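You operate a simulated robot arm through the tools that you are given. There is no shell and no other tool. Be economical: measure what you need, move in short steps, check, and stop when the job is done.

The job below is to be done with a simulated two-armed robot. You get a single attempt, and the scene is never put back.

TASK
On the board top, fold the press cloth in half and then in half again.

Only the result counts: the job must be done as asked and must still hold three seconds after the hand-in. Knocking over, shifting, dropping, spilling or breaking anything else fails it. Flat cloth is picked up by pressing the open fingertips on it (5 to 10 N) and closing them slowly along it; thin cloth reads only 2 to 8 mm in the jaws.

THE ROBOT
Two 7-joint arms with two-finger parallel grippers on one trunk, on a base that drives. Base frame: it is fixed to the floor where the robot stands at the start and does not move with it; the origin is under the middle of the robot, x ahead of it, y to its left, z up. Units: mm, rad, N and s.
The left shoulder is at the start at [60, 143, 926], the right one opposite. Places, roughly: board top [600, -200, 900]. Payload 1.57 kg a hand.
Tool frame (each hand has its own): the origin (TCP) lies between the finger pads and is the grasp point; the fingertips stand 30 mm ahead of it; z points along the fingers, y is the line along which they close. The gripper opens to 110 mm. The fingers are 24 mm wide and 12 mm thick; the gripper's body (48 by 112 mm) begins 78 mm behind the TCP.
Orientation is that of the tool frame in the base frame, as a unit quaternion [x, y, z, w]. With the fingers straight down and closing along the base's y, the tool's x points along the base's -x, its y along +y and its z along -z.

THE INTERFACE
- The arms move only by the tool step_arm. It takes "left_steps", "right_steps" or both (then of equal length, played together; a hand with none holds still); each is one flat list of numbers, 7 for each row, row after row: the shift along the base's x, y, z in units of 20 mm (1.0 is 20 mm), then the turn, a rotation vector about the base's x, y, z in units of 8 degrees (1.0 is 8 degrees), then the opening, from 0 (shut) to 1 (fully open). In form: [dx, dy, dz, ax, ay, az, gripper, dx, dy, dz, ax, ay, az, gripper, ...]. A call has 1 to 12 rows; each row shifts and turns the commanded pose from where the row before left it. A call with a number of a shift or a turn outside -1 to 1 is refused whole. Rows are played at 5 a second. More than 50 mm and 0.15 rad between two rows, or a gripper value outside its range, and nothing of the call is played. A pose out of reach is approached as far as the arm can. The call stops where the force on the tool passes 40 N (or 10 N more than at its start, if that is more) or the arm is blocked; 0.2 s more then pass. The fingers move at their own pace (about 45 mm/s each) and stop on an object; they squeeze with about 43 N. The grip force told is the motor's: it shows also when the fingers shut on nothing. Time passes only in rows, and 0.2 s behind the last, so rows that do not move let the fingers close. The reply holds the time, the measured pose of the TCP, the force on the tool along the base axes, the opening and the grip force, in the units named above and with some noise.
- Cameras (640 x 400 px; columns grow to the right, rows downward): "scene" is now at [43, -30.6, 1543.8]; the picture's right is [-0.24, -0.97, 0.00], its down [-0.73, 0.18, -0.66] and it looks along [0.64, -0.16, -0.75] (base axes); focal length 286 px, centre (320, 200). "left" rides on the left gripper at [70, -16, -141] in its tool frame; the picture's right is [0.23, 0.97, 0.00], its down [-0.86, 0.20, -0.48] and it looks along [-0.47, 0.11, 0.88] (tool axes); focal length 222 px, centre (320, 200). "right" rides on the right gripper at [70, 16, -141] in its tool frame; the picture's right is [-0.23, 0.97, 0.00], its down [-0.85, -0.20, -0.48] and it looks along [-0.47, -0.11, 0.88] (tool axes); focal length 222 px, centre (320, 200). There is no depth. A picture from a camera that has moved, and an enlarged one, comes with that camera's place and axes in the base frame and with its lens. The place of the scene camera against the robot may be out by one fixed shift of up to 18 mm in any direction.
- camera(camera): a new picture of that camera. No time passes.
- slide_trunk(by): slides the trunk up (or, below 0, down) by that many mm; the arms and the scene camera ride with it, the base frame stays. It gives what a move gives, with no picture.
- steer(legs): drives the robot by 1 to 6 legs, each [ahead, left, turn to the left] in mm, mm and rad, along the robot's own axes; the way and the turn of a leg run together, so that a leg with both is an arc; at most 1500 mm and 3.142 rad a leg. The arms and the cameras ride along, it lands a little off, and it stops where it bumps. It gives what a move gives.
- pan_tilt(pan, tilt): turns the head with the scene camera to pan (to the left, within 1.501 rad either way) and tilt (down, from -0.506 to 1.204), counted from straight ahead of the robot. It gives what a move gives.
- zoom(camera, box): a new picture of the part [left, top, right, bottom] of that camera's present view, enlarged. No time passes.
- finish_job(): hands the job in; it is judged then, once.

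Go step by step. Nothing tells you exact positions but the pictures and the camera data: compare them with the known pose of the tool, close in by small moves and look again before you grip or let go. The budget is 120 turns and 88 pictures, counting those below and the enlarged ones. Unless the task says otherwise, let go and move clear before handing in, and close with one line.

The tools are called after "Emit:" as name(argument=value, ...) on one line, values as JSON. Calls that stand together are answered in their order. step_arm: Moves the arms, as the interface text tells. Its arguments: {"type":"object","properties":{"left_steps":{"type":"array","items":{"type":"number"}},"right_steps":{"type":"array","items":{"type":"number"}}},"required":[]} The other tools are called the same way: slide_trunk (by) slides the trunk up or down; steer (legs) drives the base; pan_tilt (pan, tilt) turns the head that bears the scene camera; camera (camera) takes a picture; zoom (camera, box) takes an enlarged picture of a part of a camera's view; finish_job () hands the job in.

At the start:

```text
clock: 0.0
left_ee_pos: [404.8, 219.0, 1095.4]
left_tcp_rot: [0.0, 1.0, 0.001, 0.0]
left_wrist_force: [-0.7, -0.1, -0.7]
left_grip_width: 110.0
left_grasp_force: 0.0
right_ee_pos: [418.6, -197.0, 1055.3]
right_tcp_rot: [-0.001, 1.0, -0.001, -0.001]
right_wrist_force: [0.0, 0.2, -0.1]
right_grip_width: 109.8
right_grasp_force: 0.1
trunk travel left (down, up): [-525.0, 65.0]
robot x, y, heading: [-0.6, 3.6, 0.001]
head pan, tilt: [-0.246, 0.848]
```

scene: 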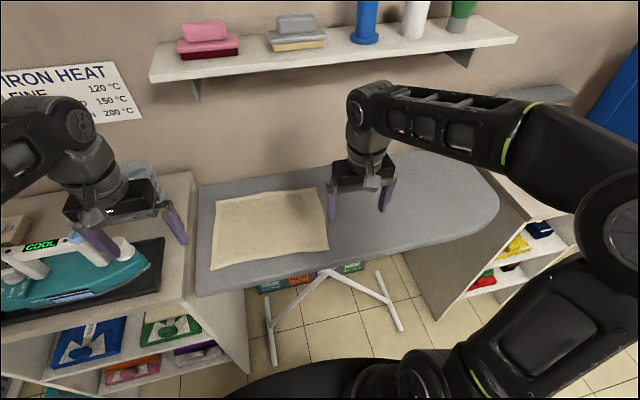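
right: 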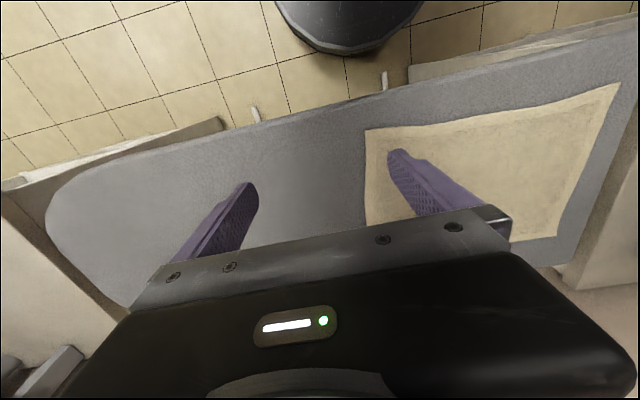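
left: 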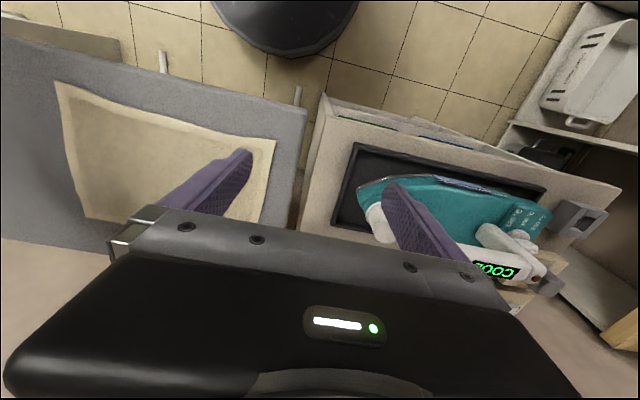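

The cloth lies on the left part of the board, at roughly x 420–680 and y −185–150. I'll look at it more closely first.

Emit:
zoom(camera="scene", box=[180, 160, 372, 280])

Emit:
zoom(camera="right", box=[320, 60, 640, 260])

```text
3.33 times, centred on (276, 220) of scene
camera zoom: at [43.0, -30.6, 1543.8], right [-0.24, -0.97, 0.0], down [-0.73, 0.18, -0.66], along [0.64, -0.16, -0.75], focal length 955 px, centre (467, 133)
```

zoom: 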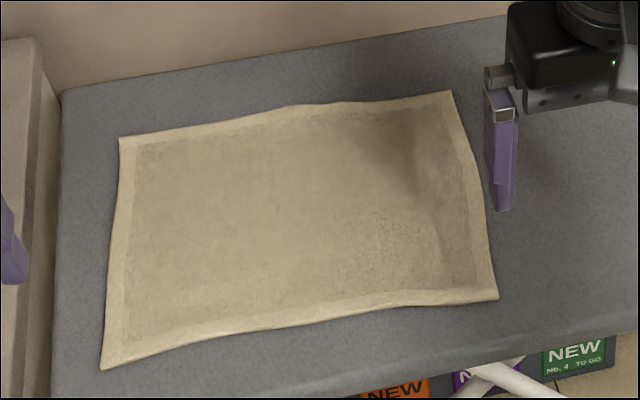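

```text
2.00 times, centred on (480, 160) of right
camera zoom: at [347.2, -181.3, 1196.3], right [0.23, 0.97, 0.0], down [0.85, -0.2, 0.48], along [0.47, -0.11, -0.88], focal length 444 px, centre (0, 280)
```

zoom: 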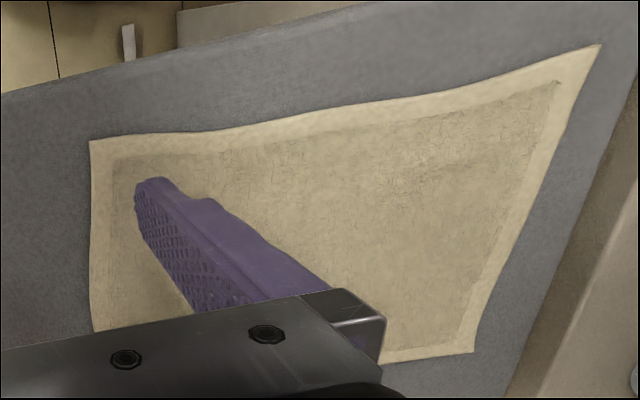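

The wrist camera puts the corners at about BL (433,160), BR (419,−138), TR (645,−153) and TL (662,147), which means the scene camera is about 12 mm off in y. I'll bring both hands above the near corners, with the fingers closing along y.

Emit:
step_arm(left_steps=[0.36, -0.84, 0, 0, 0, 0, 0.5, 0.36, -0.84, 0, 0, 0, 0, 0.2, 0.36, -0.84, 0, 0, 0, 0, 0.2, 0.36, -0.84, 0, 0, 0, 0, 0.2, 0.36, -0.84, 0, 0, 0, 0, 0.2, 0, 0, -0.95, 0, 0, 0, 0.2, 0, 0, -0.95, 0, 0, 0, 0.2, 0, 0, -0.95, 0, 0, 0, 0.2, 0, 0, -0.95, 0, 0, 0, 0.2, 0, 0, -0.95, 0, 0, 0, 0.2, 0, 0, -0.95, 0, 0, 0, 0.2, 0, 0, -0.95, 0, 0, 0, 0.2], right_steps=[0.06, 0.84, 0, 0, 0, 0, 0.5, 0.06, 0.84, 0, 0, 0, 0, 0.2, 0.06, 0.84, 0, 0, 0, 0, 0.2, 0.06, 0.84, 0, 0, 0, 0, 0.2, 0.06, 0.84, 0, 0, 0, 0, 0.2, 0, 0, -0.65, 0, 0, 0, 0.2, 0, 0, -0.65, 0, 0, 0, 0.2, 0, 0, -0.65, 0, 0, 0, 0.2, 0, 0, -0.65, 0, 0, 0, 0.2, 0, 0, -0.65, 0, 0, 0, 0.2, 0, 0, -0.65, 0, 0, 0, 0.2, 0, 0, -0.65, 0, 0, 0, 0.2])

Emit:
camera(camera="right")

Emit:
camera(camera="left")

Emit:
camera(camera="scene")

```text
clock: 2.6
left_ee_pos: [442.1, 135.4, 962.7]
left_tcp_rot: [0.001, 1.0, 0.0, 0.0]
left_wrist_force: [0.3, -0.2, -0.5]
left_grip_width: 21.7
left_grasp_force: 0.1
right_ee_pos: [423.1, -111.4, 962.9]
right_tcp_rot: [0.0, 1.0, 0.001, -0.001]
right_wrist_force: [-1.4, 0.1, -0.1]
right_grip_width: 21.9
right_grasp_force: 0.1
trunk travel left (down, up): [-525.0, 65.0]
robot x, y, heading: [-0.9, -0.8, -0.001]
head pan, tilt: [-0.246, 0.848]
```

```text
82 pictures are left
camera right: at [352.6, -97.7, 1104.2], right [0.23, 0.97, 0.0], down [0.86, -0.2, 0.48], along [0.47, -0.11, -0.88], focal length 222 px, centre (320, 200)
```

right: 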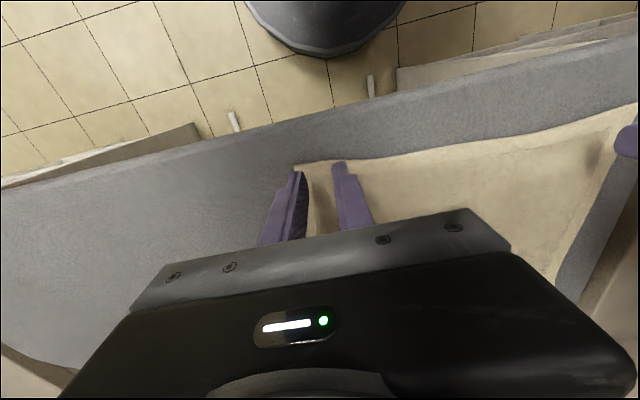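

```text
81 pictures are left
camera left: at [373.9, 120.0, 1104.7], right [-0.23, 0.97, 0.0], down [0.86, 0.2, 0.48], along [0.47, 0.11, -0.88], focal length 222 px, centre (320, 200)
```

left: 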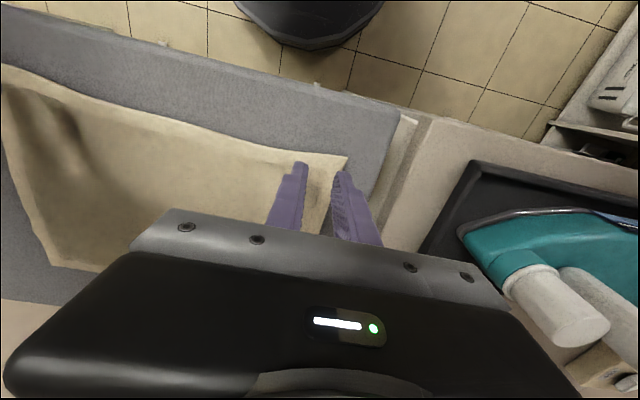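

```text
80 pictures are left
camera scene: at [43.4, -30.6, 1543.8], right [-0.24, -0.97, 0.0], down [-0.73, 0.18, -0.66], along [0.64, -0.16, -0.75], focal length 286 px, centre (320, 200)
```

scene: 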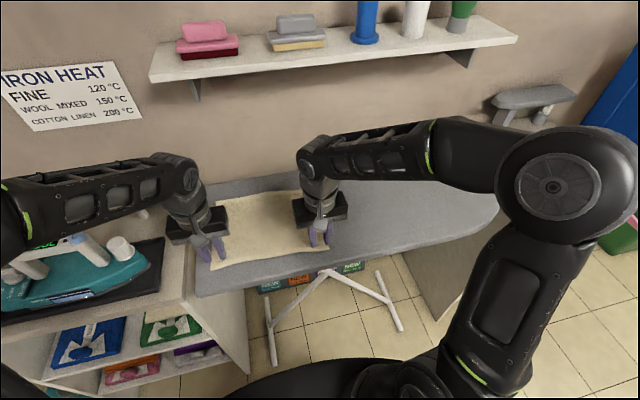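

The tips are over the near hem at both corners. I'll lower slowly to find the surface.

Emit:
step_arm(left_steps=[-0.2, 0, -0.5, 0, 0, 0, 0.2, 0, 0, -0.5, 0, 0, 0, 0.2, 0, 0, -0.25, 0, 0, 0, 0.2], right_steps=[0, 0, -0.5, 0, 0, 0, 0.2, 0, 0, -0.5, 0, 0, 0, 0.2, 0, 0, -0.25, 0, 0, 0, 0.2])

```text
clock: 3.4
left_ee_pos: [437.9, 135.2, 938.8]
left_tcp_rot: [0.001, 1.0, 0.0, 0.0]
left_wrist_force: [0.9, 0.1, 0.2]
left_grip_width: 22.0
left_grasp_force: 0.2
right_ee_pos: [422.7, -112.7, 938.0]
right_tcp_rot: [0.0, 1.0, 0.0, 0.001]
right_wrist_force: [-0.2, 0.1, 0.7]
right_grip_width: 21.9
right_grasp_force: 0.0
trunk travel left (down, up): [-525.0, 65.0]
robot x, y, heading: [-5.7, -1.8, -0.0]
head pan, tilt: [-0.246, 0.848]
```

Emit:
step_arm(left_steps=[0, 0, -0.15, 0, 0, 0, 0.2, 0, 0, -0.15, 0, 0, 0, 0.2], right_steps=[0, 0, -0.15, 0, 0, 0, 0.2, 0, 0, -0.15, 0, 0, 0, 0.2])

```text
clock: 4.0
left_ee_pos: [438.6, 135.2, 932.9]
left_tcp_rot: [0.0, 1.0, 0.0, 0.001]
left_wrist_force: [1.0, 0.3, 9.2]
left_grip_width: 21.9
left_grasp_force: 0.1
right_ee_pos: [422.5, -111.9, 933.5]
right_tcp_rot: [0.0, 1.0, 0.0, 0.001]
right_wrist_force: [0.7, -0.2, 3.1]
right_grip_width: 22.0
right_grasp_force: 0.0
trunk travel left (down, up): [-525.0, 65.0]
robot x, y, heading: [-5.6, -0.9, 0.002]
head pan, tilt: [-0.246, 0.848]
```

Both hands are touching, left at 9 N and right at 3 N. I'll press the right a little more and close both slowly.

Emit:
step_arm(left_steps=[0, 0, 0, 0, 0, 0, 0.2, 0, 0, 0, 0, 0, 0, 0.17, 0, 0, 0, 0, 0, 0, 0.14, 0, 0, 0, 0, 0, 0, 0.11, 0, 0, 0, 0, 0, 0, 0.08, 0, 0, 0, 0, 0, 0, 0.05, 0, 0, 0, 0, 0, 0, 0.02, 0, 0, 0, 0, 0, 0, 0, 0, 0, 0, 0, 0, 0, 0], right_steps=[0, 0, -0.05, 0, 0, 0, 0.2, 0, 0, 0, 0, 0, 0, 0.17, 0, 0, 0, 0, 0, 0, 0.14, 0, 0, 0, 0, 0, 0, 0.11, 0, 0, 0, 0, 0, 0, 0.08, 0, 0, 0, 0, 0, 0, 0.05, 0, 0, 0, 0, 0, 0, 0.02, 0, 0, 0, 0, 0, 0, 0, 0, 0, 0, 0, 0, 0, 0])

Emit:
camera(camera="right")

Emit:
camera(camera="left")

```text
clock: 6.0
left_ee_pos: [436.0, 137.2, 932.4]
left_tcp_rot: [0.0, 1.0, 0.0, 0.001]
left_wrist_force: [0.6, 1.2, 17.2]
left_grip_width: 0.0
left_grasp_force: 21.6
right_ee_pos: [422.2, -110.8, 933.2]
right_tcp_rot: [-0.001, 1.0, 0.0, 0.001]
right_wrist_force: [1.4, 6.8, 11.9]
right_grip_width: 3.6
right_grasp_force: 24.4
trunk travel left (down, up): [-525.0, 65.0]
robot x, y, heading: [0.6, -4.4, 0.005]
head pan, tilt: [-0.246, 0.848]
```

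```text
79 pictures are left
camera right: at [351.5, -96.4, 1074.2], right [0.23, 0.97, 0.0], down [0.85, -0.2, 0.48], along [0.47, -0.11, -0.88], focal length 222 px, centre (320, 200)
```

right: 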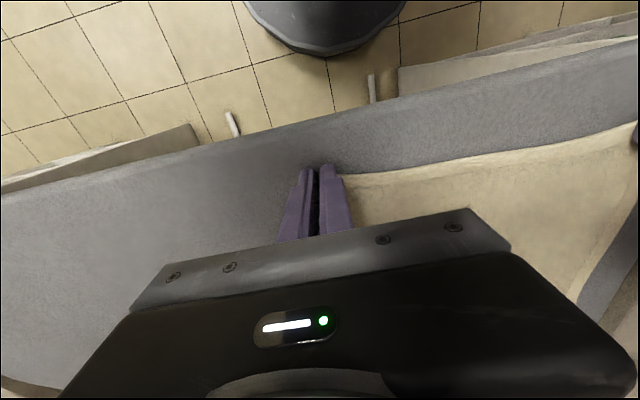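

```text
78 pictures are left
camera left: at [367.6, 121.0, 1074.5], right [-0.23, 0.97, 0.0], down [0.85, 0.2, 0.48], along [0.47, 0.11, -0.88], focal length 222 px, centre (320, 200)
```

left: 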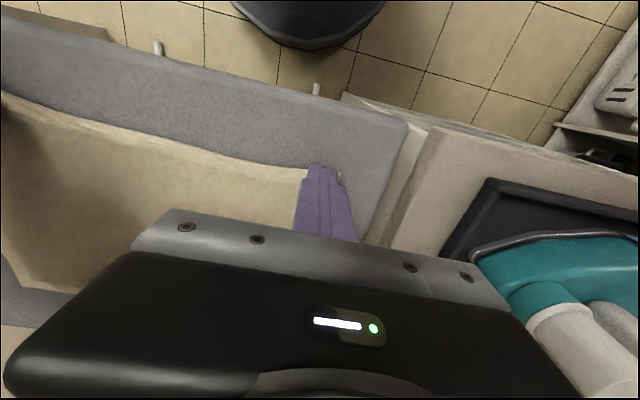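

The right hand holds cloth at 3.6 mm. The left closed on nothing, so I'll lift it, open it and try again slightly further in.

Emit:
step_arm(left_steps=[0.2, -0.1, 0.7, 0, 0, 0, 0, 0.2, -0.15, 0, 0, 0, 0, 0.26, 0, 0, 0, 0, 0, 0, 0.26, 0, 0, -0.3, 0, 0, 0, 0.26, 0, 0, -0.2, 0, 0, 0, 0.26])

Emit:
camera(camera="left")

```text
clock: 7.2
left_ee_pos: [445.9, 131.4, 937.6]
left_tcp_rot: [0.0, 1.0, -0.001, 0.001]
left_wrist_force: [0.2, -0.1, -0.5]
left_grip_width: 28.8
left_grasp_force: 0.0
right_ee_pos: [423.3, -112.9, 932.6]
right_tcp_rot: [-0.001, 1.0, 0.0, 0.001]
right_wrist_force: [-1.1, 7.8, 19.9]
right_grip_width: 3.4
right_grasp_force: 24.8
trunk travel left (down, up): [-525.0, 65.0]
robot x, y, heading: [0.6, -2.8, -0.002]
head pan, tilt: [-0.246, 0.848]
```

```text
77 pictures are left
camera left: at [375.6, 116.4, 1078.7], right [-0.23, 0.97, 0.0], down [0.85, 0.2, 0.48], along [0.47, 0.11, -0.88], focal length 222 px, centre (320, 200)
```

left: 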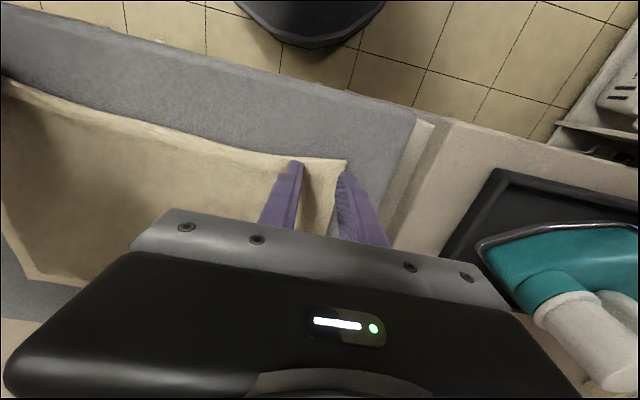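

The cloth's left edge has moved to about y = 151, so I'll shift the left hand inward and press.

Emit:
step_arm(left_steps=[-0.3, -0.5, 0, 0, 0, 0, 0.22, 0, 0, -0.1, 0, 0, 0, 0.22, 0, 0, -0.1, 0, 0, 0, 0.22], right_steps=[0, 0, 0.05, 0, 0, 0, 0, 0, 0, 0, 0, 0, 0, 0, 0, 0, 0, 0, 0, 0, 0])

```text
clock: 8.0
left_ee_pos: [439.5, 120.6, 933.1]
left_tcp_rot: [0.0, 1.0, 0.0, 0.0]
left_wrist_force: [-0.9, 1.7, 4.6]
left_grip_width: 24.3
left_grasp_force: 0.1
right_ee_pos: [421.7, -112.5, 933.7]
right_tcp_rot: [0.001, 1.0, 0.001, 0.0]
right_wrist_force: [1.9, 4.1, 7.6]
right_grip_width: 3.5
right_grasp_force: 24.9
trunk travel left (down, up): [-525.0, 65.0]
robot x, y, heading: [-2.2, 0.5, -0.003]
head pan, tilt: [-0.246, 0.848]
```

Emit:
step_arm(left_steps=[0, 0, -0.07, 0, 0, 0, 0.22, 0, 0, 0, 0, 0, 0, 0.19, 0, 0, 0, 0, 0, 0, 0.16, 0, 0, 0, 0, 0, 0, 0.13, 0, 0, 0, 0, 0, 0, 0.1, 0, 0, 0, 0, 0, 0, 0.07, 0, 0, 0, 0, 0, 0, 0.04, 0, 0, 0, 0, 0, 0, 0, 0, 0, 0, 0, 0, 0, 0])

Emit:
camera(camera="left")

```text
clock: 10.0
left_ee_pos: [439.6, 119.5, 931.8]
left_tcp_rot: [0.0, 1.0, 0.0, 0.002]
left_wrist_force: [2.5, -3.6, 24.3]
left_grip_width: 4.3
left_grasp_force: 24.8
right_ee_pos: [421.8, -112.8, 933.5]
right_tcp_rot: [0.0, 1.0, 0.0, 0.0]
right_wrist_force: [0.5, 4.2, 2.5]
right_grip_width: 3.5
right_grasp_force: 24.5
trunk travel left (down, up): [-525.0, 65.0]
robot x, y, heading: [-0.9, -0.5, 0.001]
head pan, tilt: [-0.246, 0.848]
```

```text
76 pictures are left
camera left: at [370.3, 104.9, 1074.2], right [-0.23, 0.97, 0.0], down [0.85, 0.2, 0.48], along [0.47, 0.11, -0.88], focal length 222 px, centre (320, 200)
```

left: 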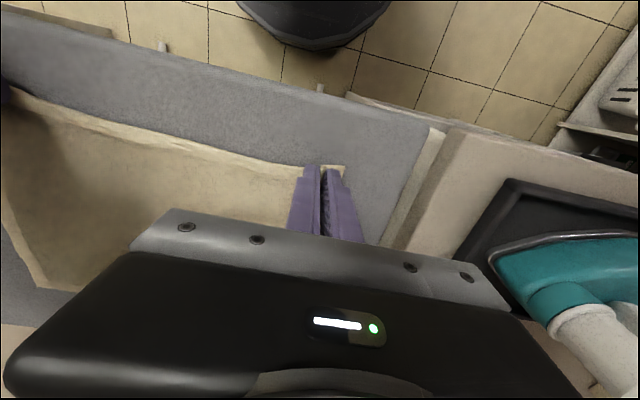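

Both hands now hold cloth (4.3 and 3.5 mm). I'll lift about 40 mm and check.

Emit:
step_arm(left_steps=[0.1, 0, 0.6, 0, 0, 0, 0, 0.1, 0, 0.6, 0, 0, 0, 0, 0.1, 0, 0.6, 0, 0, 0, 0], right_steps=[0.1, 0, 0.6, 0, 0, 0, 0, 0.1, 0, 0.6, 0, 0, 0, 0, 0.1, 0, 0.6, 0, 0, 0, 0])

Emit:
zoom(camera="scene", box=[180, 160, 372, 280])

Emit:
camera(camera="right")

Emit:
camera(camera="left")

```text
clock: 10.8
left_ee_pos: [445.8, 120.9, 966.0]
left_tcp_rot: [0.001, 1.0, -0.001, -0.001]
left_wrist_force: [0.2, -5.0, -0.4]
left_grip_width: 3.9
left_grasp_force: 24.8
right_ee_pos: [429.4, -113.2, 969.2]
right_tcp_rot: [0.0, 1.0, 0.0, -0.001]
right_wrist_force: [0.3, 5.5, -0.7]
right_grip_width: 3.5
right_grasp_force: 24.3
trunk travel left (down, up): [-525.0, 65.0]
robot x, y, heading: [-0.3, -1.2, -0.001]
head pan, tilt: [-0.246, 0.848]
```

```text
3.33 times, centred on (276, 220) of scene
camera zoom: at [42.7, -30.6, 1543.7], right [-0.24, -0.97, 0.0], down [-0.73, 0.18, -0.66], along [0.64, -0.16, -0.75], focal length 955 px, centre (467, 133)
```

zoom: 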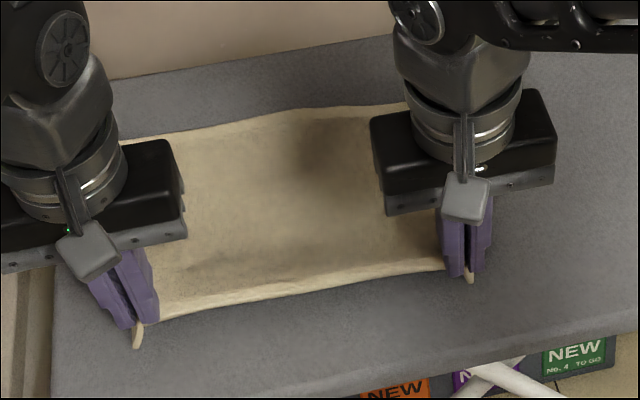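

```text
74 pictures are left
camera right: at [359.2, -97.5, 1110.5], right [0.23, 0.97, 0.0], down [0.86, -0.2, 0.48], along [0.47, -0.11, -0.88], focal length 222 px, centre (320, 200)
```

right: 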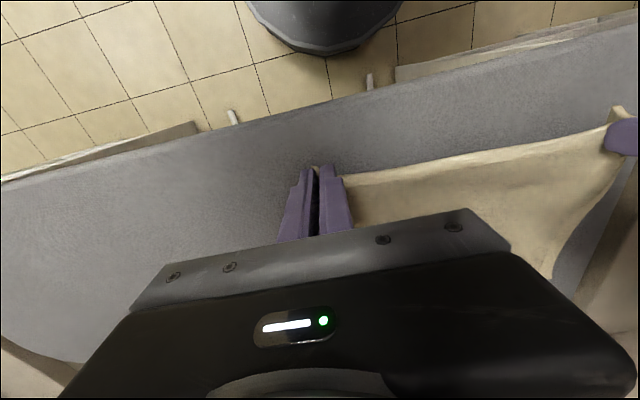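

```text
73 pictures are left
camera left: at [376.7, 105.9, 1108.6], right [-0.23, 0.97, 0.0], down [0.86, 0.2, 0.48], along [0.46, 0.11, -0.88], focal length 222 px, centre (320, 200)
```

left: 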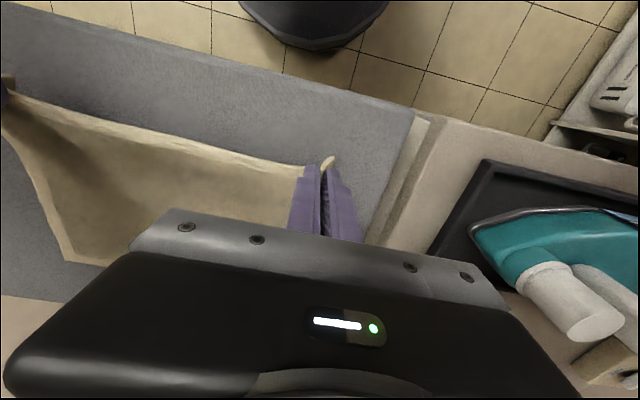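

The grip is good: both near corners are pinched with the hem in between. I'll carry the near edge over in an arc, tilting the fingers forward; this is the first half of it.

Emit:
step_arm(left_steps=[0.65, -0.1, 0.8, 0, 0, 0, 0, 0.54, -0.05, 0.685, 0, -1, 0, 0, 0.695, -0.05, 0.555, 0, -1, 0, 0, 0.755, -0.05, 0.33, 0, -1, 0, 0, 0.815, -0.05, 0.1, 0, -1, 0, 0, 0.83, -0.05, -0.07, 0, -1, 0, 0], right_steps=[0.65, 0, 0.8, 0, 0, 0, 0, 0.54, -0.05, 0.685, 0, -1, 0, 0, 0.695, -0.05, 0.555, 0, -1, 0, 0, 0.755, -0.05, 0.33, 0, -1, 0, 0, 0.815, -0.05, 0.1, 0, -1, 0, 0, 0.83, -0.05, -0.07, 0, -1, 0, 0])

Emit:
zoom(camera="scene", box=[148, 140, 372, 280])

Emit:
camera(camera="left")

```text
clock: 12.2
left_ee_pos: [531.7, 114.2, 1014.4]
left_tcp_rot: [0.001, 0.94, -0.001, 0.342]
left_wrist_force: [0.4, -1.7, -0.2]
left_grip_width: 3.8
left_grasp_force: 24.7
right_ee_pos: [516.0, -116.3, 1016.6]
right_tcp_rot: [-0.001, 0.94, 0.002, 0.342]
right_wrist_force: [-0.5, 2.3, -0.2]
right_grip_width: 3.4
right_grasp_force: 24.3
trunk travel left (down, up): [-525.0, 65.0]
robot x, y, heading: [1.5, -0.1, -0.004]
head pan, tilt: [-0.246, 0.848]
```

```text
2.86 times, centred on (260, 210) of scene
camera zoom: at [43.3, -30.6, 1543.8], right [-0.24, -0.97, 0.0], down [-0.73, 0.18, -0.66], along [0.64, -0.16, -0.75], focal length 818 px, centre (491, 171)
```

zoom: 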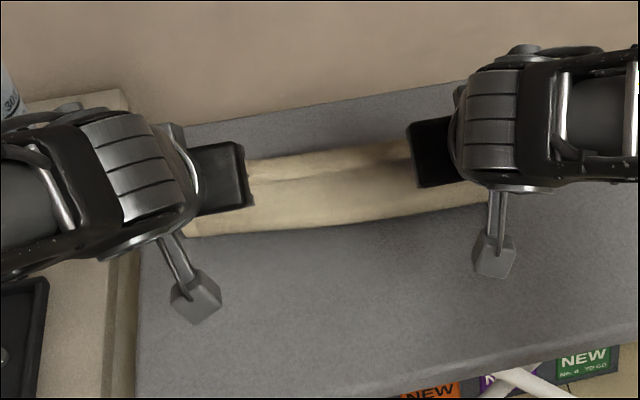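

```text
71 pictures are left
camera left: at [387.9, 98.6, 1078.4], right [-0.17, 0.97, -0.15], down [0.35, 0.2, 0.92], along [0.92, 0.11, -0.37], focal length 222 px, centre (320, 200)
```

left: 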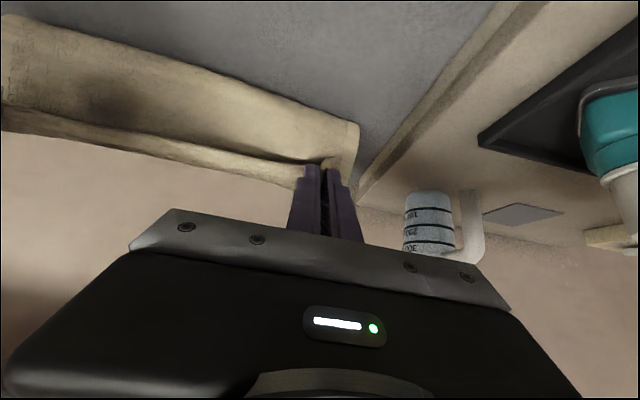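

The edge is going over nicely. I'll continue the arc forward and down.

Emit:
step_arm(left_steps=[0.85, -0.05, -0.3, 0, -1, 0, 0, 0.82, -0.05, -0.46, 0, -1, 0, 0, 0.9, -0.05, -0.45, 0, 0, 0, 0, 0.85, -0.05, -0.65, 0, 0, 0, 0, 0.7, -0.05, -0.7, 0, 0, 0, 0], right_steps=[0.85, -0.05, -0.3, 0, -1, 0, 0, 0.82, -0.05, -0.46, 0, -1, 0, 0, 0.9, -0.05, -0.45, 0, 0, 0, 0, 0.85, -0.05, -0.65, 0, 0, 0, 0, 0.7, -0.05, -0.7, 0, 0, 0, 0])

Emit:
zoom(camera="scene", box=[148, 140, 372, 280])

Emit:
camera(camera="left")

Emit:
camera(camera="right")

```text
clock: 13.4
left_ee_pos: [614.7, 109.3, 961.9]
left_tcp_rot: [0.001, 0.883, -0.001, 0.47]
left_wrist_force: [0.0, -4.2, -1.5]
left_grip_width: 3.7
left_grasp_force: 25.1
right_ee_pos: [599.5, -122.7, 966.5]
right_tcp_rot: [0.0, 0.883, 0.001, 0.469]
right_wrist_force: [-0.2, 3.8, -1.1]
right_grip_width: 3.2
right_grasp_force: 24.8
trunk travel left (down, up): [-525.0, 65.0]
robot x, y, heading: [1.9, 0.4, -0.002]
head pan, tilt: [-0.246, 0.848]
```

```text
2.86 times, centred on (260, 210) of scene
camera zoom: at [44.1, -30.6, 1543.8], right [-0.24, -0.97, 0.0], down [-0.73, 0.18, -0.66], along [0.64, -0.16, -0.75], focal length 818 px, centre (491, 171)
```

zoom: 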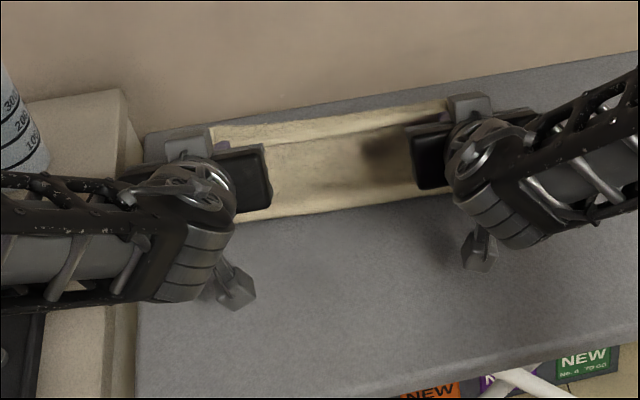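

```text
69 pictures are left
camera left: at [459.7, 93.8, 984.2], right [-0.13, 0.97, -0.19], down [0.08, 0.2, 0.98], along [0.99, 0.11, -0.11], focal length 222 px, centre (320, 200)
```

left: 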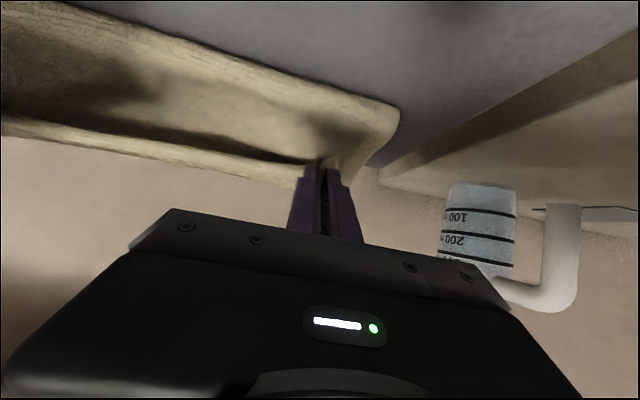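

```text
68 pictures are left
camera right: at [443.3, -107.3, 986.9], right [0.13, 0.97, 0.19], down [0.08, -0.2, 0.98], along [0.99, -0.11, -0.11], focal length 222 px, centre (320, 200)
```

right: 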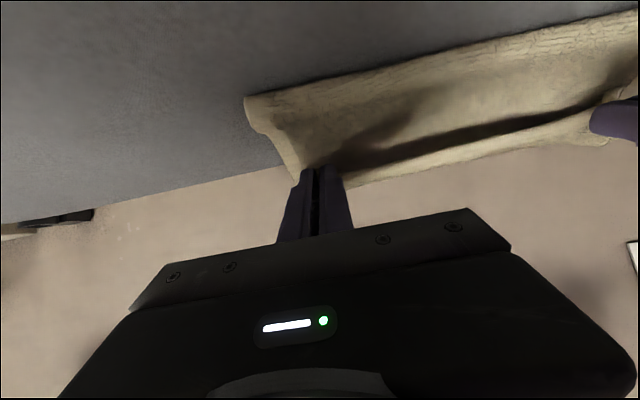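

The edge is about 45 mm above the far edge and 20 mm short of it. I'll lower it and bring it forward.

Emit:
step_arm(left_steps=[0.45, -0.05, -0.55, 0, 0, 0, 0, 0.4, -0.05, -0.55, 0, 0, 0, 0, 0.3, 0, -0.4, 0, 0, 0, 0], right_steps=[0.45, -0.05, -0.6, 0, 0, 0, 0, 0.4, -0.05, -0.6, 0, 0, 0, 0, 0.3, 0, -0.5, 0, 0, 0, 0])

Emit:
zoom(camera="scene", box=[148, 140, 372, 280])

Emit:
camera(camera="left")

Emit:
camera(camera="right")

```text
clock: 14.2
left_ee_pos: [637.0, 107.6, 933.6]
left_tcp_rot: [0.0, 0.882, 0.0, 0.471]
left_wrist_force: [-0.4, -3.4, 2.1]
left_grip_width: 3.8
left_grasp_force: 24.5
right_ee_pos: [620.6, -123.3, 931.4]
right_tcp_rot: [0.0, 0.883, 0.0, 0.47]
right_wrist_force: [1.8, 3.5, 1.5]
right_grip_width: 3.3
right_grasp_force: 24.2
trunk travel left (down, up): [-525.0, 65.0]
robot x, y, heading: [-2.1, -0.2, -0.002]
head pan, tilt: [-0.246, 0.848]
```

```text
2.86 times, centred on (260, 210) of scene
camera zoom: at [42.6, -30.7, 1544.0], right [-0.24, -0.97, 0.0], down [-0.73, 0.18, -0.66], along [0.64, -0.16, -0.75], focal length 818 px, centre (491, 171)
```

zoom: 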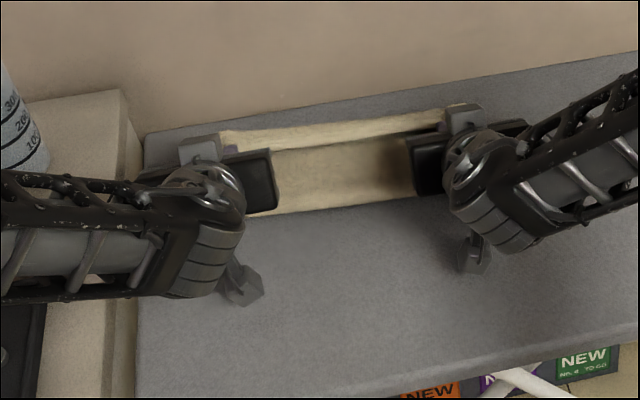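

```text
66 pictures are left
camera left: at [481.5, 91.9, 955.4], right [-0.13, 0.97, -0.19], down [0.08, 0.2, 0.98], along [0.99, 0.11, -0.1], focal length 222 px, centre (320, 200)
```

left: 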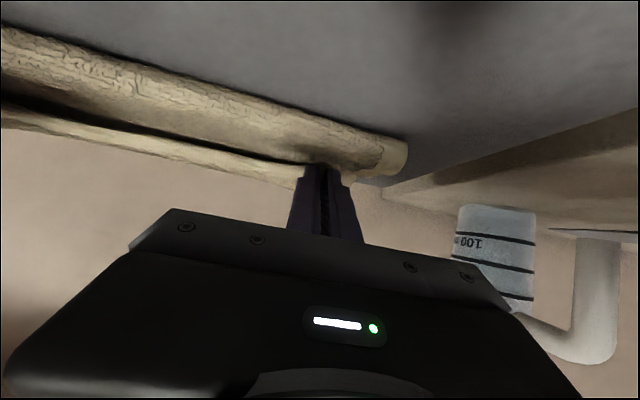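

```text
65 pictures are left
camera right: at [464.2, -108.2, 952.5], right [0.13, 0.97, 0.19], down [0.08, -0.2, 0.98], along [0.99, -0.11, -0.1], focal length 222 px, centre (320, 200)
```

right: 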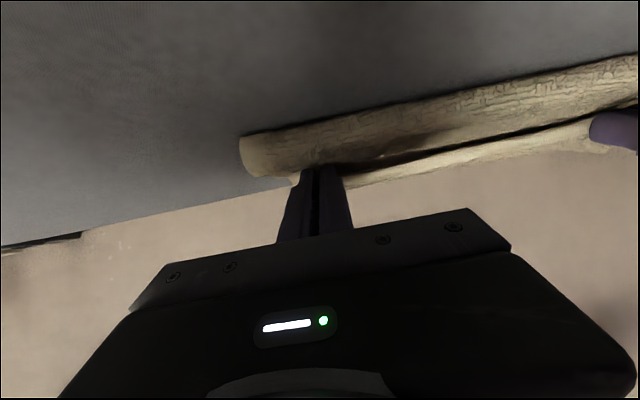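

I need to tell whether the bright band at the back is the held edge or the exposed bottom layer, so I'll zoom in.

Emit:
zoom(camera="scene", box=[216, 168, 312, 228])

```text
6.67 times, centred on (264, 198) of scene
camera zoom: at [42.6, -30.7, 1544.0], right [-0.24, -0.97, 0.0], down [-0.73, 0.18, -0.66], along [0.64, -0.16, -0.75], focal length 1910 px, centre (693, 213)
```

zoom: 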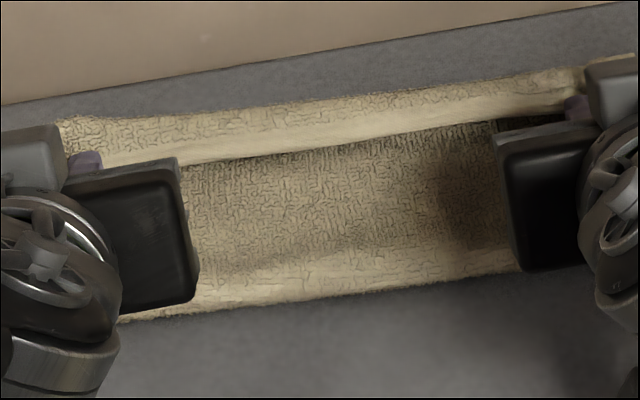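

The back edge is curled back on itself around the fingertips, with the bulge near x 688, so it overshoots the lower edge at about x 660. I'll bring the hands back about 35 mm before letting go, and uncurl the flap afterwards.

Emit:
step_arm(left_steps=[-0.4, 0, 0.5, 0, 0, 0, 0, -0.7, 0, 0.1, 0, 0, 0, 0, -0.5, 0, -0.3, 0, 0, 0, 0, -0.1, 0, -0.4, 0, 0, 0, 0], right_steps=[-0.4, 0, 0.5, 0, 0, 0, 0, -0.7, 0, 0.1, 0, 0, 0, 0, -0.5, 0, -0.3, 0, 0, 0, 0, -0.1, 0, -0.3, 0, 0, 0, 0])

Emit:
zoom(camera="scene", box=[200, 163, 328, 243])

```text
clock: 15.2
left_ee_pos: [603.4, 106.1, 932.1]
left_tcp_rot: [0.0, 0.883, 0.0, 0.47]
left_wrist_force: [2.0, -1.8, 2.0]
left_grip_width: 3.9
left_grasp_force: 23.9
right_ee_pos: [586.2, -124.3, 932.4]
right_tcp_rot: [-0.001, 0.883, 0.0, 0.47]
right_wrist_force: [1.7, 3.7, 1.6]
right_grip_width: 3.2
right_grasp_force: 23.8
trunk travel left (down, up): [-525.0, 65.0]
robot x, y, heading: [-1.1, 3.0, 0.0]
head pan, tilt: [-0.246, 0.848]
```

```text
5.00 times, centred on (264, 203) of scene
camera zoom: at [42.9, -30.4, 1544.0], right [-0.24, -0.97, 0.0], down [-0.73, 0.18, -0.66], along [0.64, -0.16, -0.75], focal length 1432 px, centre (600, 185)
```

zoom: 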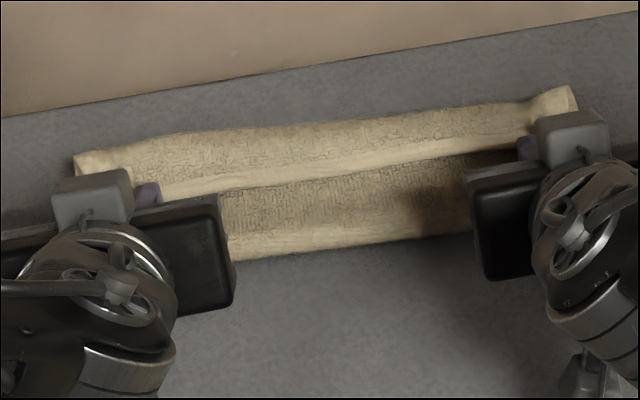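

The edge is still curled because there was slack in the arc. I'll lift it upright until it's nearly taut and look at where the bottom layer lies, then lay it down again with the cloth extended.

Emit:
step_arm(left_steps=[-0.36, 0, 0.97, 0, 1, 0, 0, -0.36, 0, 0.97, 0, 1, 0, 0, -0.36, 0, 0.97, 0, 1, 0, 0, -0.36, 0, 0.97, 0, 1, 0, 0, -0.36, 0, 0.97, 0, 1, 0, 0], right_steps=[-0.36, 0, 0.97, 0, 1, 0, 0, -0.36, 0, 0.97, 0, 1, 0, 0, -0.36, 0, 0.97, 0, 1, 0, 0, -0.36, 0, 0.97, 0, 1, 0, 0, -0.36, 0, 0.97, 0, 1, 0, 0])

Emit:
zoom(camera="scene", box=[148, 140, 372, 280])

Emit:
camera(camera="right")

```text
clock: 16.4
left_ee_pos: [566.9, 105.9, 1028.8]
left_tcp_rot: [0.0, 0.99, 0.0, 0.138]
left_wrist_force: [-0.3, -3.0, 0.0]
left_grip_width: 3.9
left_grasp_force: 24.7
right_ee_pos: [550.4, -124.8, 1028.7]
right_tcp_rot: [0.0, 0.99, 0.0, 0.138]
right_wrist_force: [0.3, 3.0, -0.3]
right_grip_width: 3.0
right_grasp_force: 24.1
trunk travel left (down, up): [-525.0, 65.0]
robot x, y, heading: [-0.2, -0.6, -0.0]
head pan, tilt: [-0.246, 0.848]
```

```text
2.86 times, centred on (260, 210) of scene
camera zoom: at [43.7, -30.6, 1543.7], right [-0.24, -0.97, 0.0], down [-0.73, 0.18, -0.66], along [0.64, -0.16, -0.75], focal length 818 px, centre (491, 171)
```

zoom: 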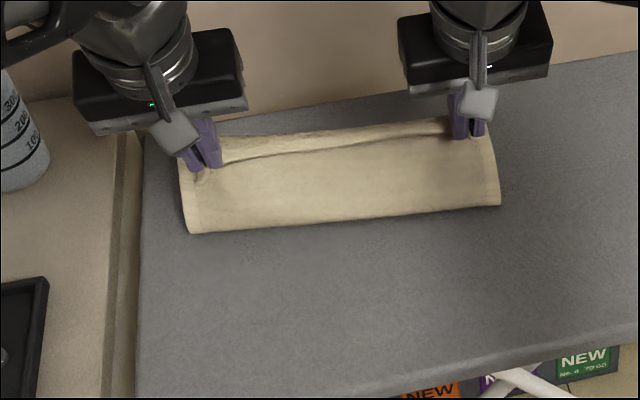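

```text
61 pictures are left
camera right: at [444.1, -109.4, 1145.2], right [0.22, 0.97, 0.06], down [0.69, -0.2, 0.69], along [0.69, -0.11, -0.72], focal length 222 px, centre (320, 200)
```

right: 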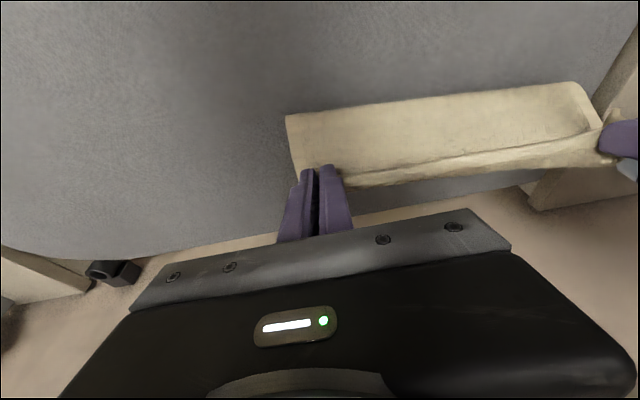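

The crease runs from (539,−153) to (581,152), so the left end is skewed. I'll swing back to see the bottom layer's far edge.

Emit:
step_arm(left_steps=[-0.92, 0.05, -0.34, 0, 0.4, 0, 0, -0.92, 0.05, -0.34, 0, 0.4, 0, 0, -0.92, 0.05, -0.34, 0, 0.4, 0, 0, -0.92, 0.05, -0.34, 0, 0.4, 0, 0, -0.92, 0.05, -0.34, 0, 0.4, 0, 0], right_steps=[-0.88, 0.05, -0.27, 0, 0.4, 0, 0, -0.88, 0.05, -0.27, 0, 0.4, 0, 0, -0.88, 0.05, -0.27, 0, 0.4, 0, 0, -0.88, 0.05, -0.27, 0, 0.4, 0, 0, -0.88, 0.05, -0.27, 0, 0.4, 0, 0])

Emit:
zoom(camera="scene", box=[148, 140, 372, 280])

Emit:
camera(camera="right")

Emit:
camera(camera="left")

```text
clock: 17.6
left_ee_pos: [472.9, 111.7, 995.9]
left_tcp_rot: [0.0, 1.0, 0.0, -0.001]
left_wrist_force: [-0.4, -2.4, 0.8]
left_grip_width: 3.8
left_grasp_force: 24.6
right_ee_pos: [461.0, -120.5, 1002.1]
right_tcp_rot: [0.0, 1.0, 0.0, 0.0]
right_wrist_force: [-1.0, 2.7, -0.5]
right_grip_width: 3.3
right_grasp_force: 24.4
trunk travel left (down, up): [-525.0, 65.0]
robot x, y, heading: [0.8, 1.5, -0.004]
head pan, tilt: [-0.246, 0.848]
```

```text
2.86 times, centred on (260, 210) of scene
camera zoom: at [42.8, -30.5, 1543.8], right [-0.24, -0.97, 0.0], down [-0.73, 0.18, -0.66], along [0.64, -0.16, -0.75], focal length 818 px, centre (491, 171)
```

zoom: 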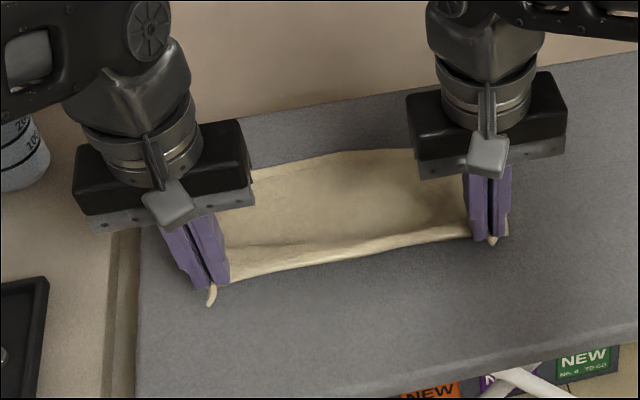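

```text
59 pictures are left
camera right: at [391.1, -104.0, 1143.3], right [0.23, 0.97, 0.0], down [0.85, -0.2, 0.48], along [0.47, -0.11, -0.88], focal length 222 px, centre (320, 200)
```

right: 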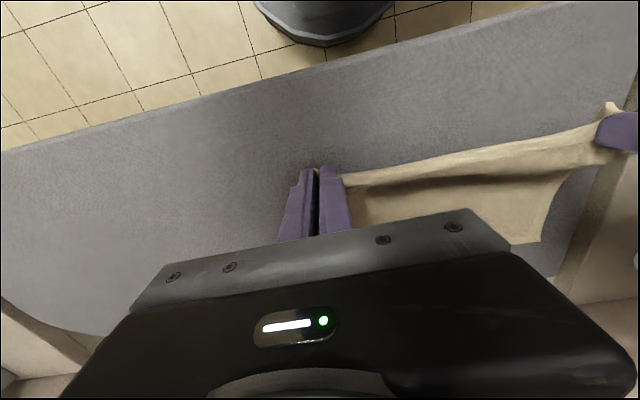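

```text
58 pictures are left
camera left: at [405.0, 96.5, 1137.2], right [-0.23, 0.97, 0.0], down [0.86, 0.2, 0.48], along [0.47, 0.11, -0.88], focal length 222 px, centre (320, 200)
```

left: 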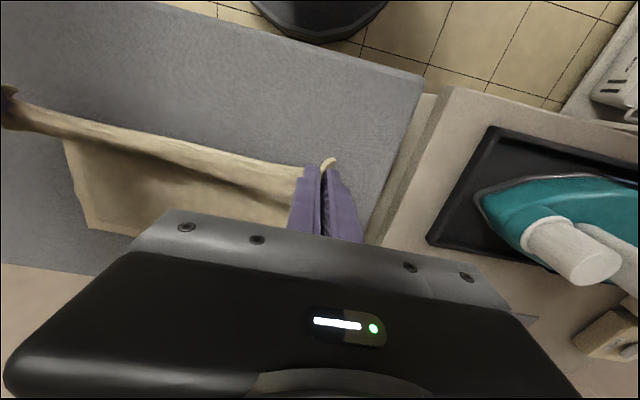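

The bottom layer hasn't moved: TL is at (654,144) and TR at (637,−154). I'll repeat the arc at full radius (about 106 mm) so the crease stays at x of about 527 (right) and 544 (left).

Emit:
step_arm(left_steps=[0.15, -0.04, 0.9, 0, 0, 0, 0, 0.94, -0.04, 0.735, 0, -1, 0, 0, 0.95, -0.04, 0.295, 0, -1, 0, 0, 0.95, -0.04, 0, 0, -1, 0, 0, 0.95, -0.04, -0.15, 0, -1, 0, 0, 0.9, -0.04, -0.5, 0, -1, 0, 0, 0.85, -0.04, -0.7, 0, -1, 0, 0, 0.7, -0.04, -0.95, 0, -1, 0, 0, 0.45, -0.04, -0.85, 0, 0, 0, 0, 0.35, -0.04, -0.85, 0, 0, 0, 0, 0.2, 0, -0.5, 0, 0, 0, 0], right_steps=[-0.1, -0.04, 0.6, 0, 0, 0, 0, 0.94, -0.04, 0.735, 0, -1, 0, 0, 0.95, -0.04, 0.295, 0, -1, 0, 0, 0.95, -0.04, 0, 0, -1, 0, 0, 0.95, -0.04, -0.15, 0, -1, 0, 0, 0.9, -0.04, -0.5, 0, -1, 0, 0, 0.85, -0.04, -0.7, 0, -1, 0, 0, 0.7, -0.04, -0.95, 0, -1, 0, 0, 0.45, -0.04, -0.85, 0, 0, 0, 0, 0.35, -0.04, -0.85, 0, 0, 0, 0, 0.2, 0, -0.5, 0, 0, 0, 0])

Emit:
zoom(camera="scene", box=[188, 160, 348, 260])

Emit:
camera(camera="right")

```text
clock: 20.0
left_ee_pos: [623.4, 102.3, 942.0]
left_tcp_rot: [0.001, 0.882, 0.0, 0.471]
left_wrist_force: [-1.1, -3.5, -0.7]
left_grip_width: 3.5
left_grasp_force: 25.0
right_ee_pos: [604.9, -128.9, 945.4]
right_tcp_rot: [0.0, 0.883, 0.0, 0.47]
right_wrist_force: [-0.3, 4.0, -0.3]
right_grip_width: 3.2
right_grasp_force: 24.1
trunk travel left (down, up): [-525.0, 65.0]
robot x, y, heading: [1.6, 1.6, -0.001]
head pan, tilt: [-0.246, 0.848]
```

```text
4.00 times, centred on (268, 210) of scene
camera zoom: at [43.3, -30.6, 1543.8], right [-0.24, -0.97, 0.0], down [-0.73, 0.18, -0.66], along [0.64, -0.16, -0.75], focal length 1146 px, centre (528, 160)
```

zoom: 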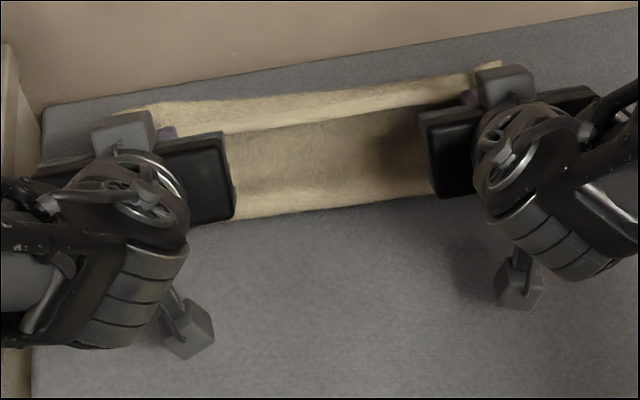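

```text
56 pictures are left
camera right: at [449.4, -113.6, 965.3], right [0.13, 0.97, 0.19], down [0.08, -0.2, 0.98], along [0.99, -0.11, -0.1], focal length 222 px, centre (320, 200)
```

right: 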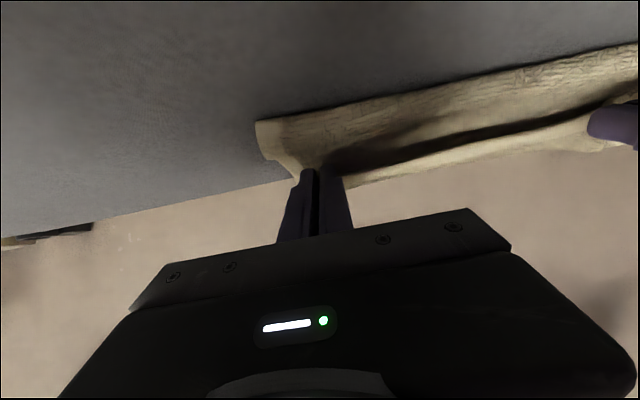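

With the edge pinched, the stiff cloth always loops forward, so I'll use gravity instead. I'll lift upright with the crease pulled back into place, lean the cloth past vertical, and let it fall forward.

Emit:
step_arm(left_steps=[-0.2, 0, 0.85, 0, 0, 0, 0, -0.35, 0, 0.85, 0, 1, 0, 0, -0.45, 0, 0.85, 0, 1, 0, 0, -0.7, 0, 0.75, 0, 1, 0, 0, -0.8, 0, 0.6, 0, 1, 0, 0, -0.7, 0, 0.45, 0, 1, 0, 0, -0.5, 0, 0.3, 0, 1, 0, 0, -0.2, 0, 0.2, 0, 1, 0, 0, -0.9, 0, 0, 0, 0, 0, 0, -0.9, 0, -0.2, 0, 0, 0, 0], right_steps=[-0.2, 0, 0.8, 0, 0, 0, 0, -0.35, 0, 0.8, 0, 1, 0, 0, -0.45, 0, 0.8, 0, 1, 0, 0, -0.7, 0, 0.75, 0, 1, 0, 0, -0.8, 0, 0.6, 0, 1, 0, 0, -0.7, 0, 0.45, 0, 1, 0, 0, -0.5, 0, 0.3, 0, 1, 0, 0, -0.2, 0, 0.2, 0, 1, 0, 0, -0.9, 0, 0, 0, 0, 0, 0, -0.9, 0, -0.2, 0, 0, 0, 0])

Emit:
zoom(camera="scene", box=[172, 140, 364, 260])

Emit:
camera(camera="right")

```text
clock: 22.2
left_ee_pos: [508.2, 101.7, 1034.9]
left_tcp_rot: [0.0, 1.0, 0.0, 0.0]
left_wrist_force: [0.3, -2.2, -0.2]
left_grip_width: 3.8
left_grasp_force: 24.8
right_ee_pos: [490.1, -128.4, 1034.7]
right_tcp_rot: [0.001, 1.0, 0.0, 0.0]
right_wrist_force: [1.2, 2.8, 0.1]
right_grip_width: 3.3
right_grasp_force: 24.4
trunk travel left (down, up): [-525.0, 65.0]
robot x, y, heading: [-2.2, 0.7, -0.0]
head pan, tilt: [-0.246, 0.848]
```

```text
3.33 times, centred on (268, 200) of scene
camera zoom: at [43.0, -30.7, 1543.8], right [-0.24, -0.97, 0.0], down [-0.73, 0.18, -0.66], along [0.64, -0.16, -0.75], focal length 955 px, centre (493, 200)
```

zoom: 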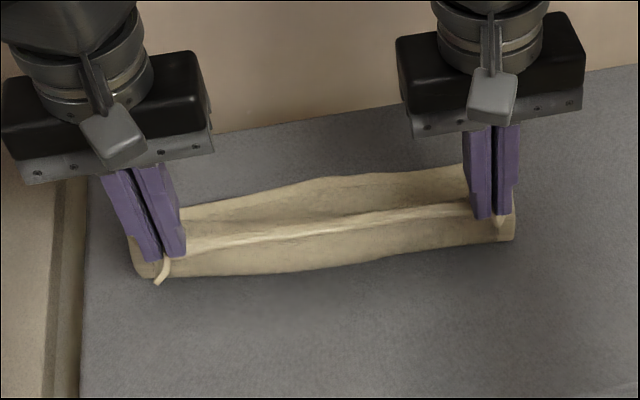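

```text
54 pictures are left
camera right: at [420.8, -113.3, 1176.0], right [0.23, 0.97, 0.0], down [0.86, -0.2, 0.48], along [0.47, -0.11, -0.88], focal length 222 px, centre (320, 200)
```

right: 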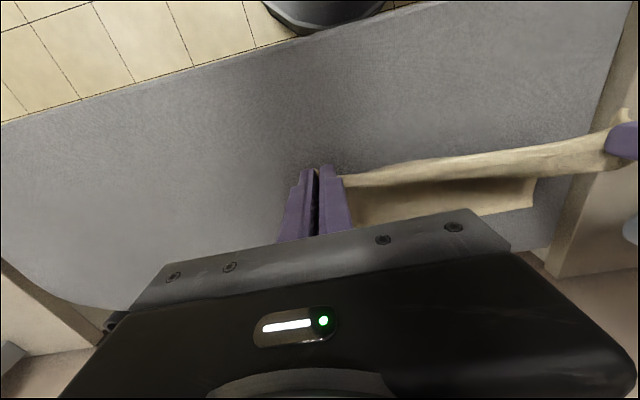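

My tilt direction was wrong, and the last pull moved the left bottom edge about 10 mm. I'll lower a bit so the crease rolls back, place the hands above the wanted crease line (left x 531, right x 517), and check.

Emit:
step_arm(left_steps=[-0.4, 0.1, -0.9, 0, 0, 0, 0, -0.4, 0.1, -0.9, 0, 0, 0, 0, 0.6, 0, 0.5, 0, 0, 0, 0, 0.8, 0, 0.5, 0, 0, 0, 0, 0.5, 0, 0.1, 0, 0, 0, 0], right_steps=[-0.4, 0, -0.9, 0, 0, 0, 0, -0.4, 0, -0.9, 0, 0, 0, 0, 0.6, 0, 0.5, 0, 0, 0, 0, 0.8, 0, 0.5, 0, 0, 0, 0, 0.6, 0, 0.1, 0, 0, 0, 0])

Emit:
zoom(camera="scene", box=[172, 140, 364, 260])

```text
clock: 23.4
left_ee_pos: [530.8, 108.4, 1020.7]
left_tcp_rot: [-0.001, 1.0, 0.0, 0.0]
left_wrist_force: [-0.4, -5.9, 0.7]
left_grip_width: 3.7
left_grasp_force: 24.1
right_ee_pos: [515.7, -127.8, 1019.4]
right_tcp_rot: [0.0, 1.0, 0.0, 0.0]
right_wrist_force: [0.2, 5.4, 0.2]
right_grip_width: 3.3
right_grasp_force: 24.4
trunk travel left (down, up): [-525.0, 65.0]
robot x, y, heading: [-5.9, -0.2, -0.003]
head pan, tilt: [-0.246, 0.848]
```

```text
3.33 times, centred on (268, 200) of scene
camera zoom: at [43.6, -30.6, 1543.8], right [-0.24, -0.97, 0.0], down [-0.73, 0.18, -0.66], along [0.64, -0.16, -0.75], focal length 955 px, centre (493, 200)
```

zoom: 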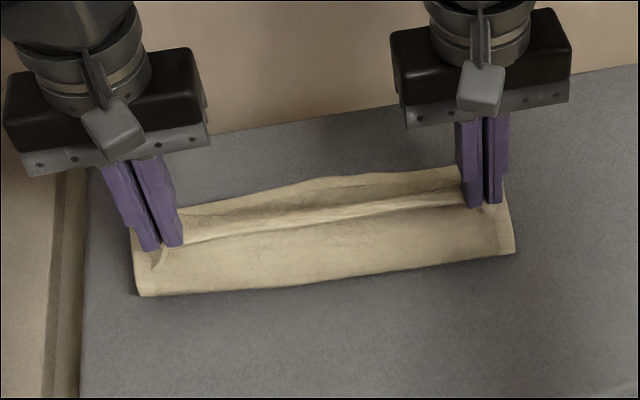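

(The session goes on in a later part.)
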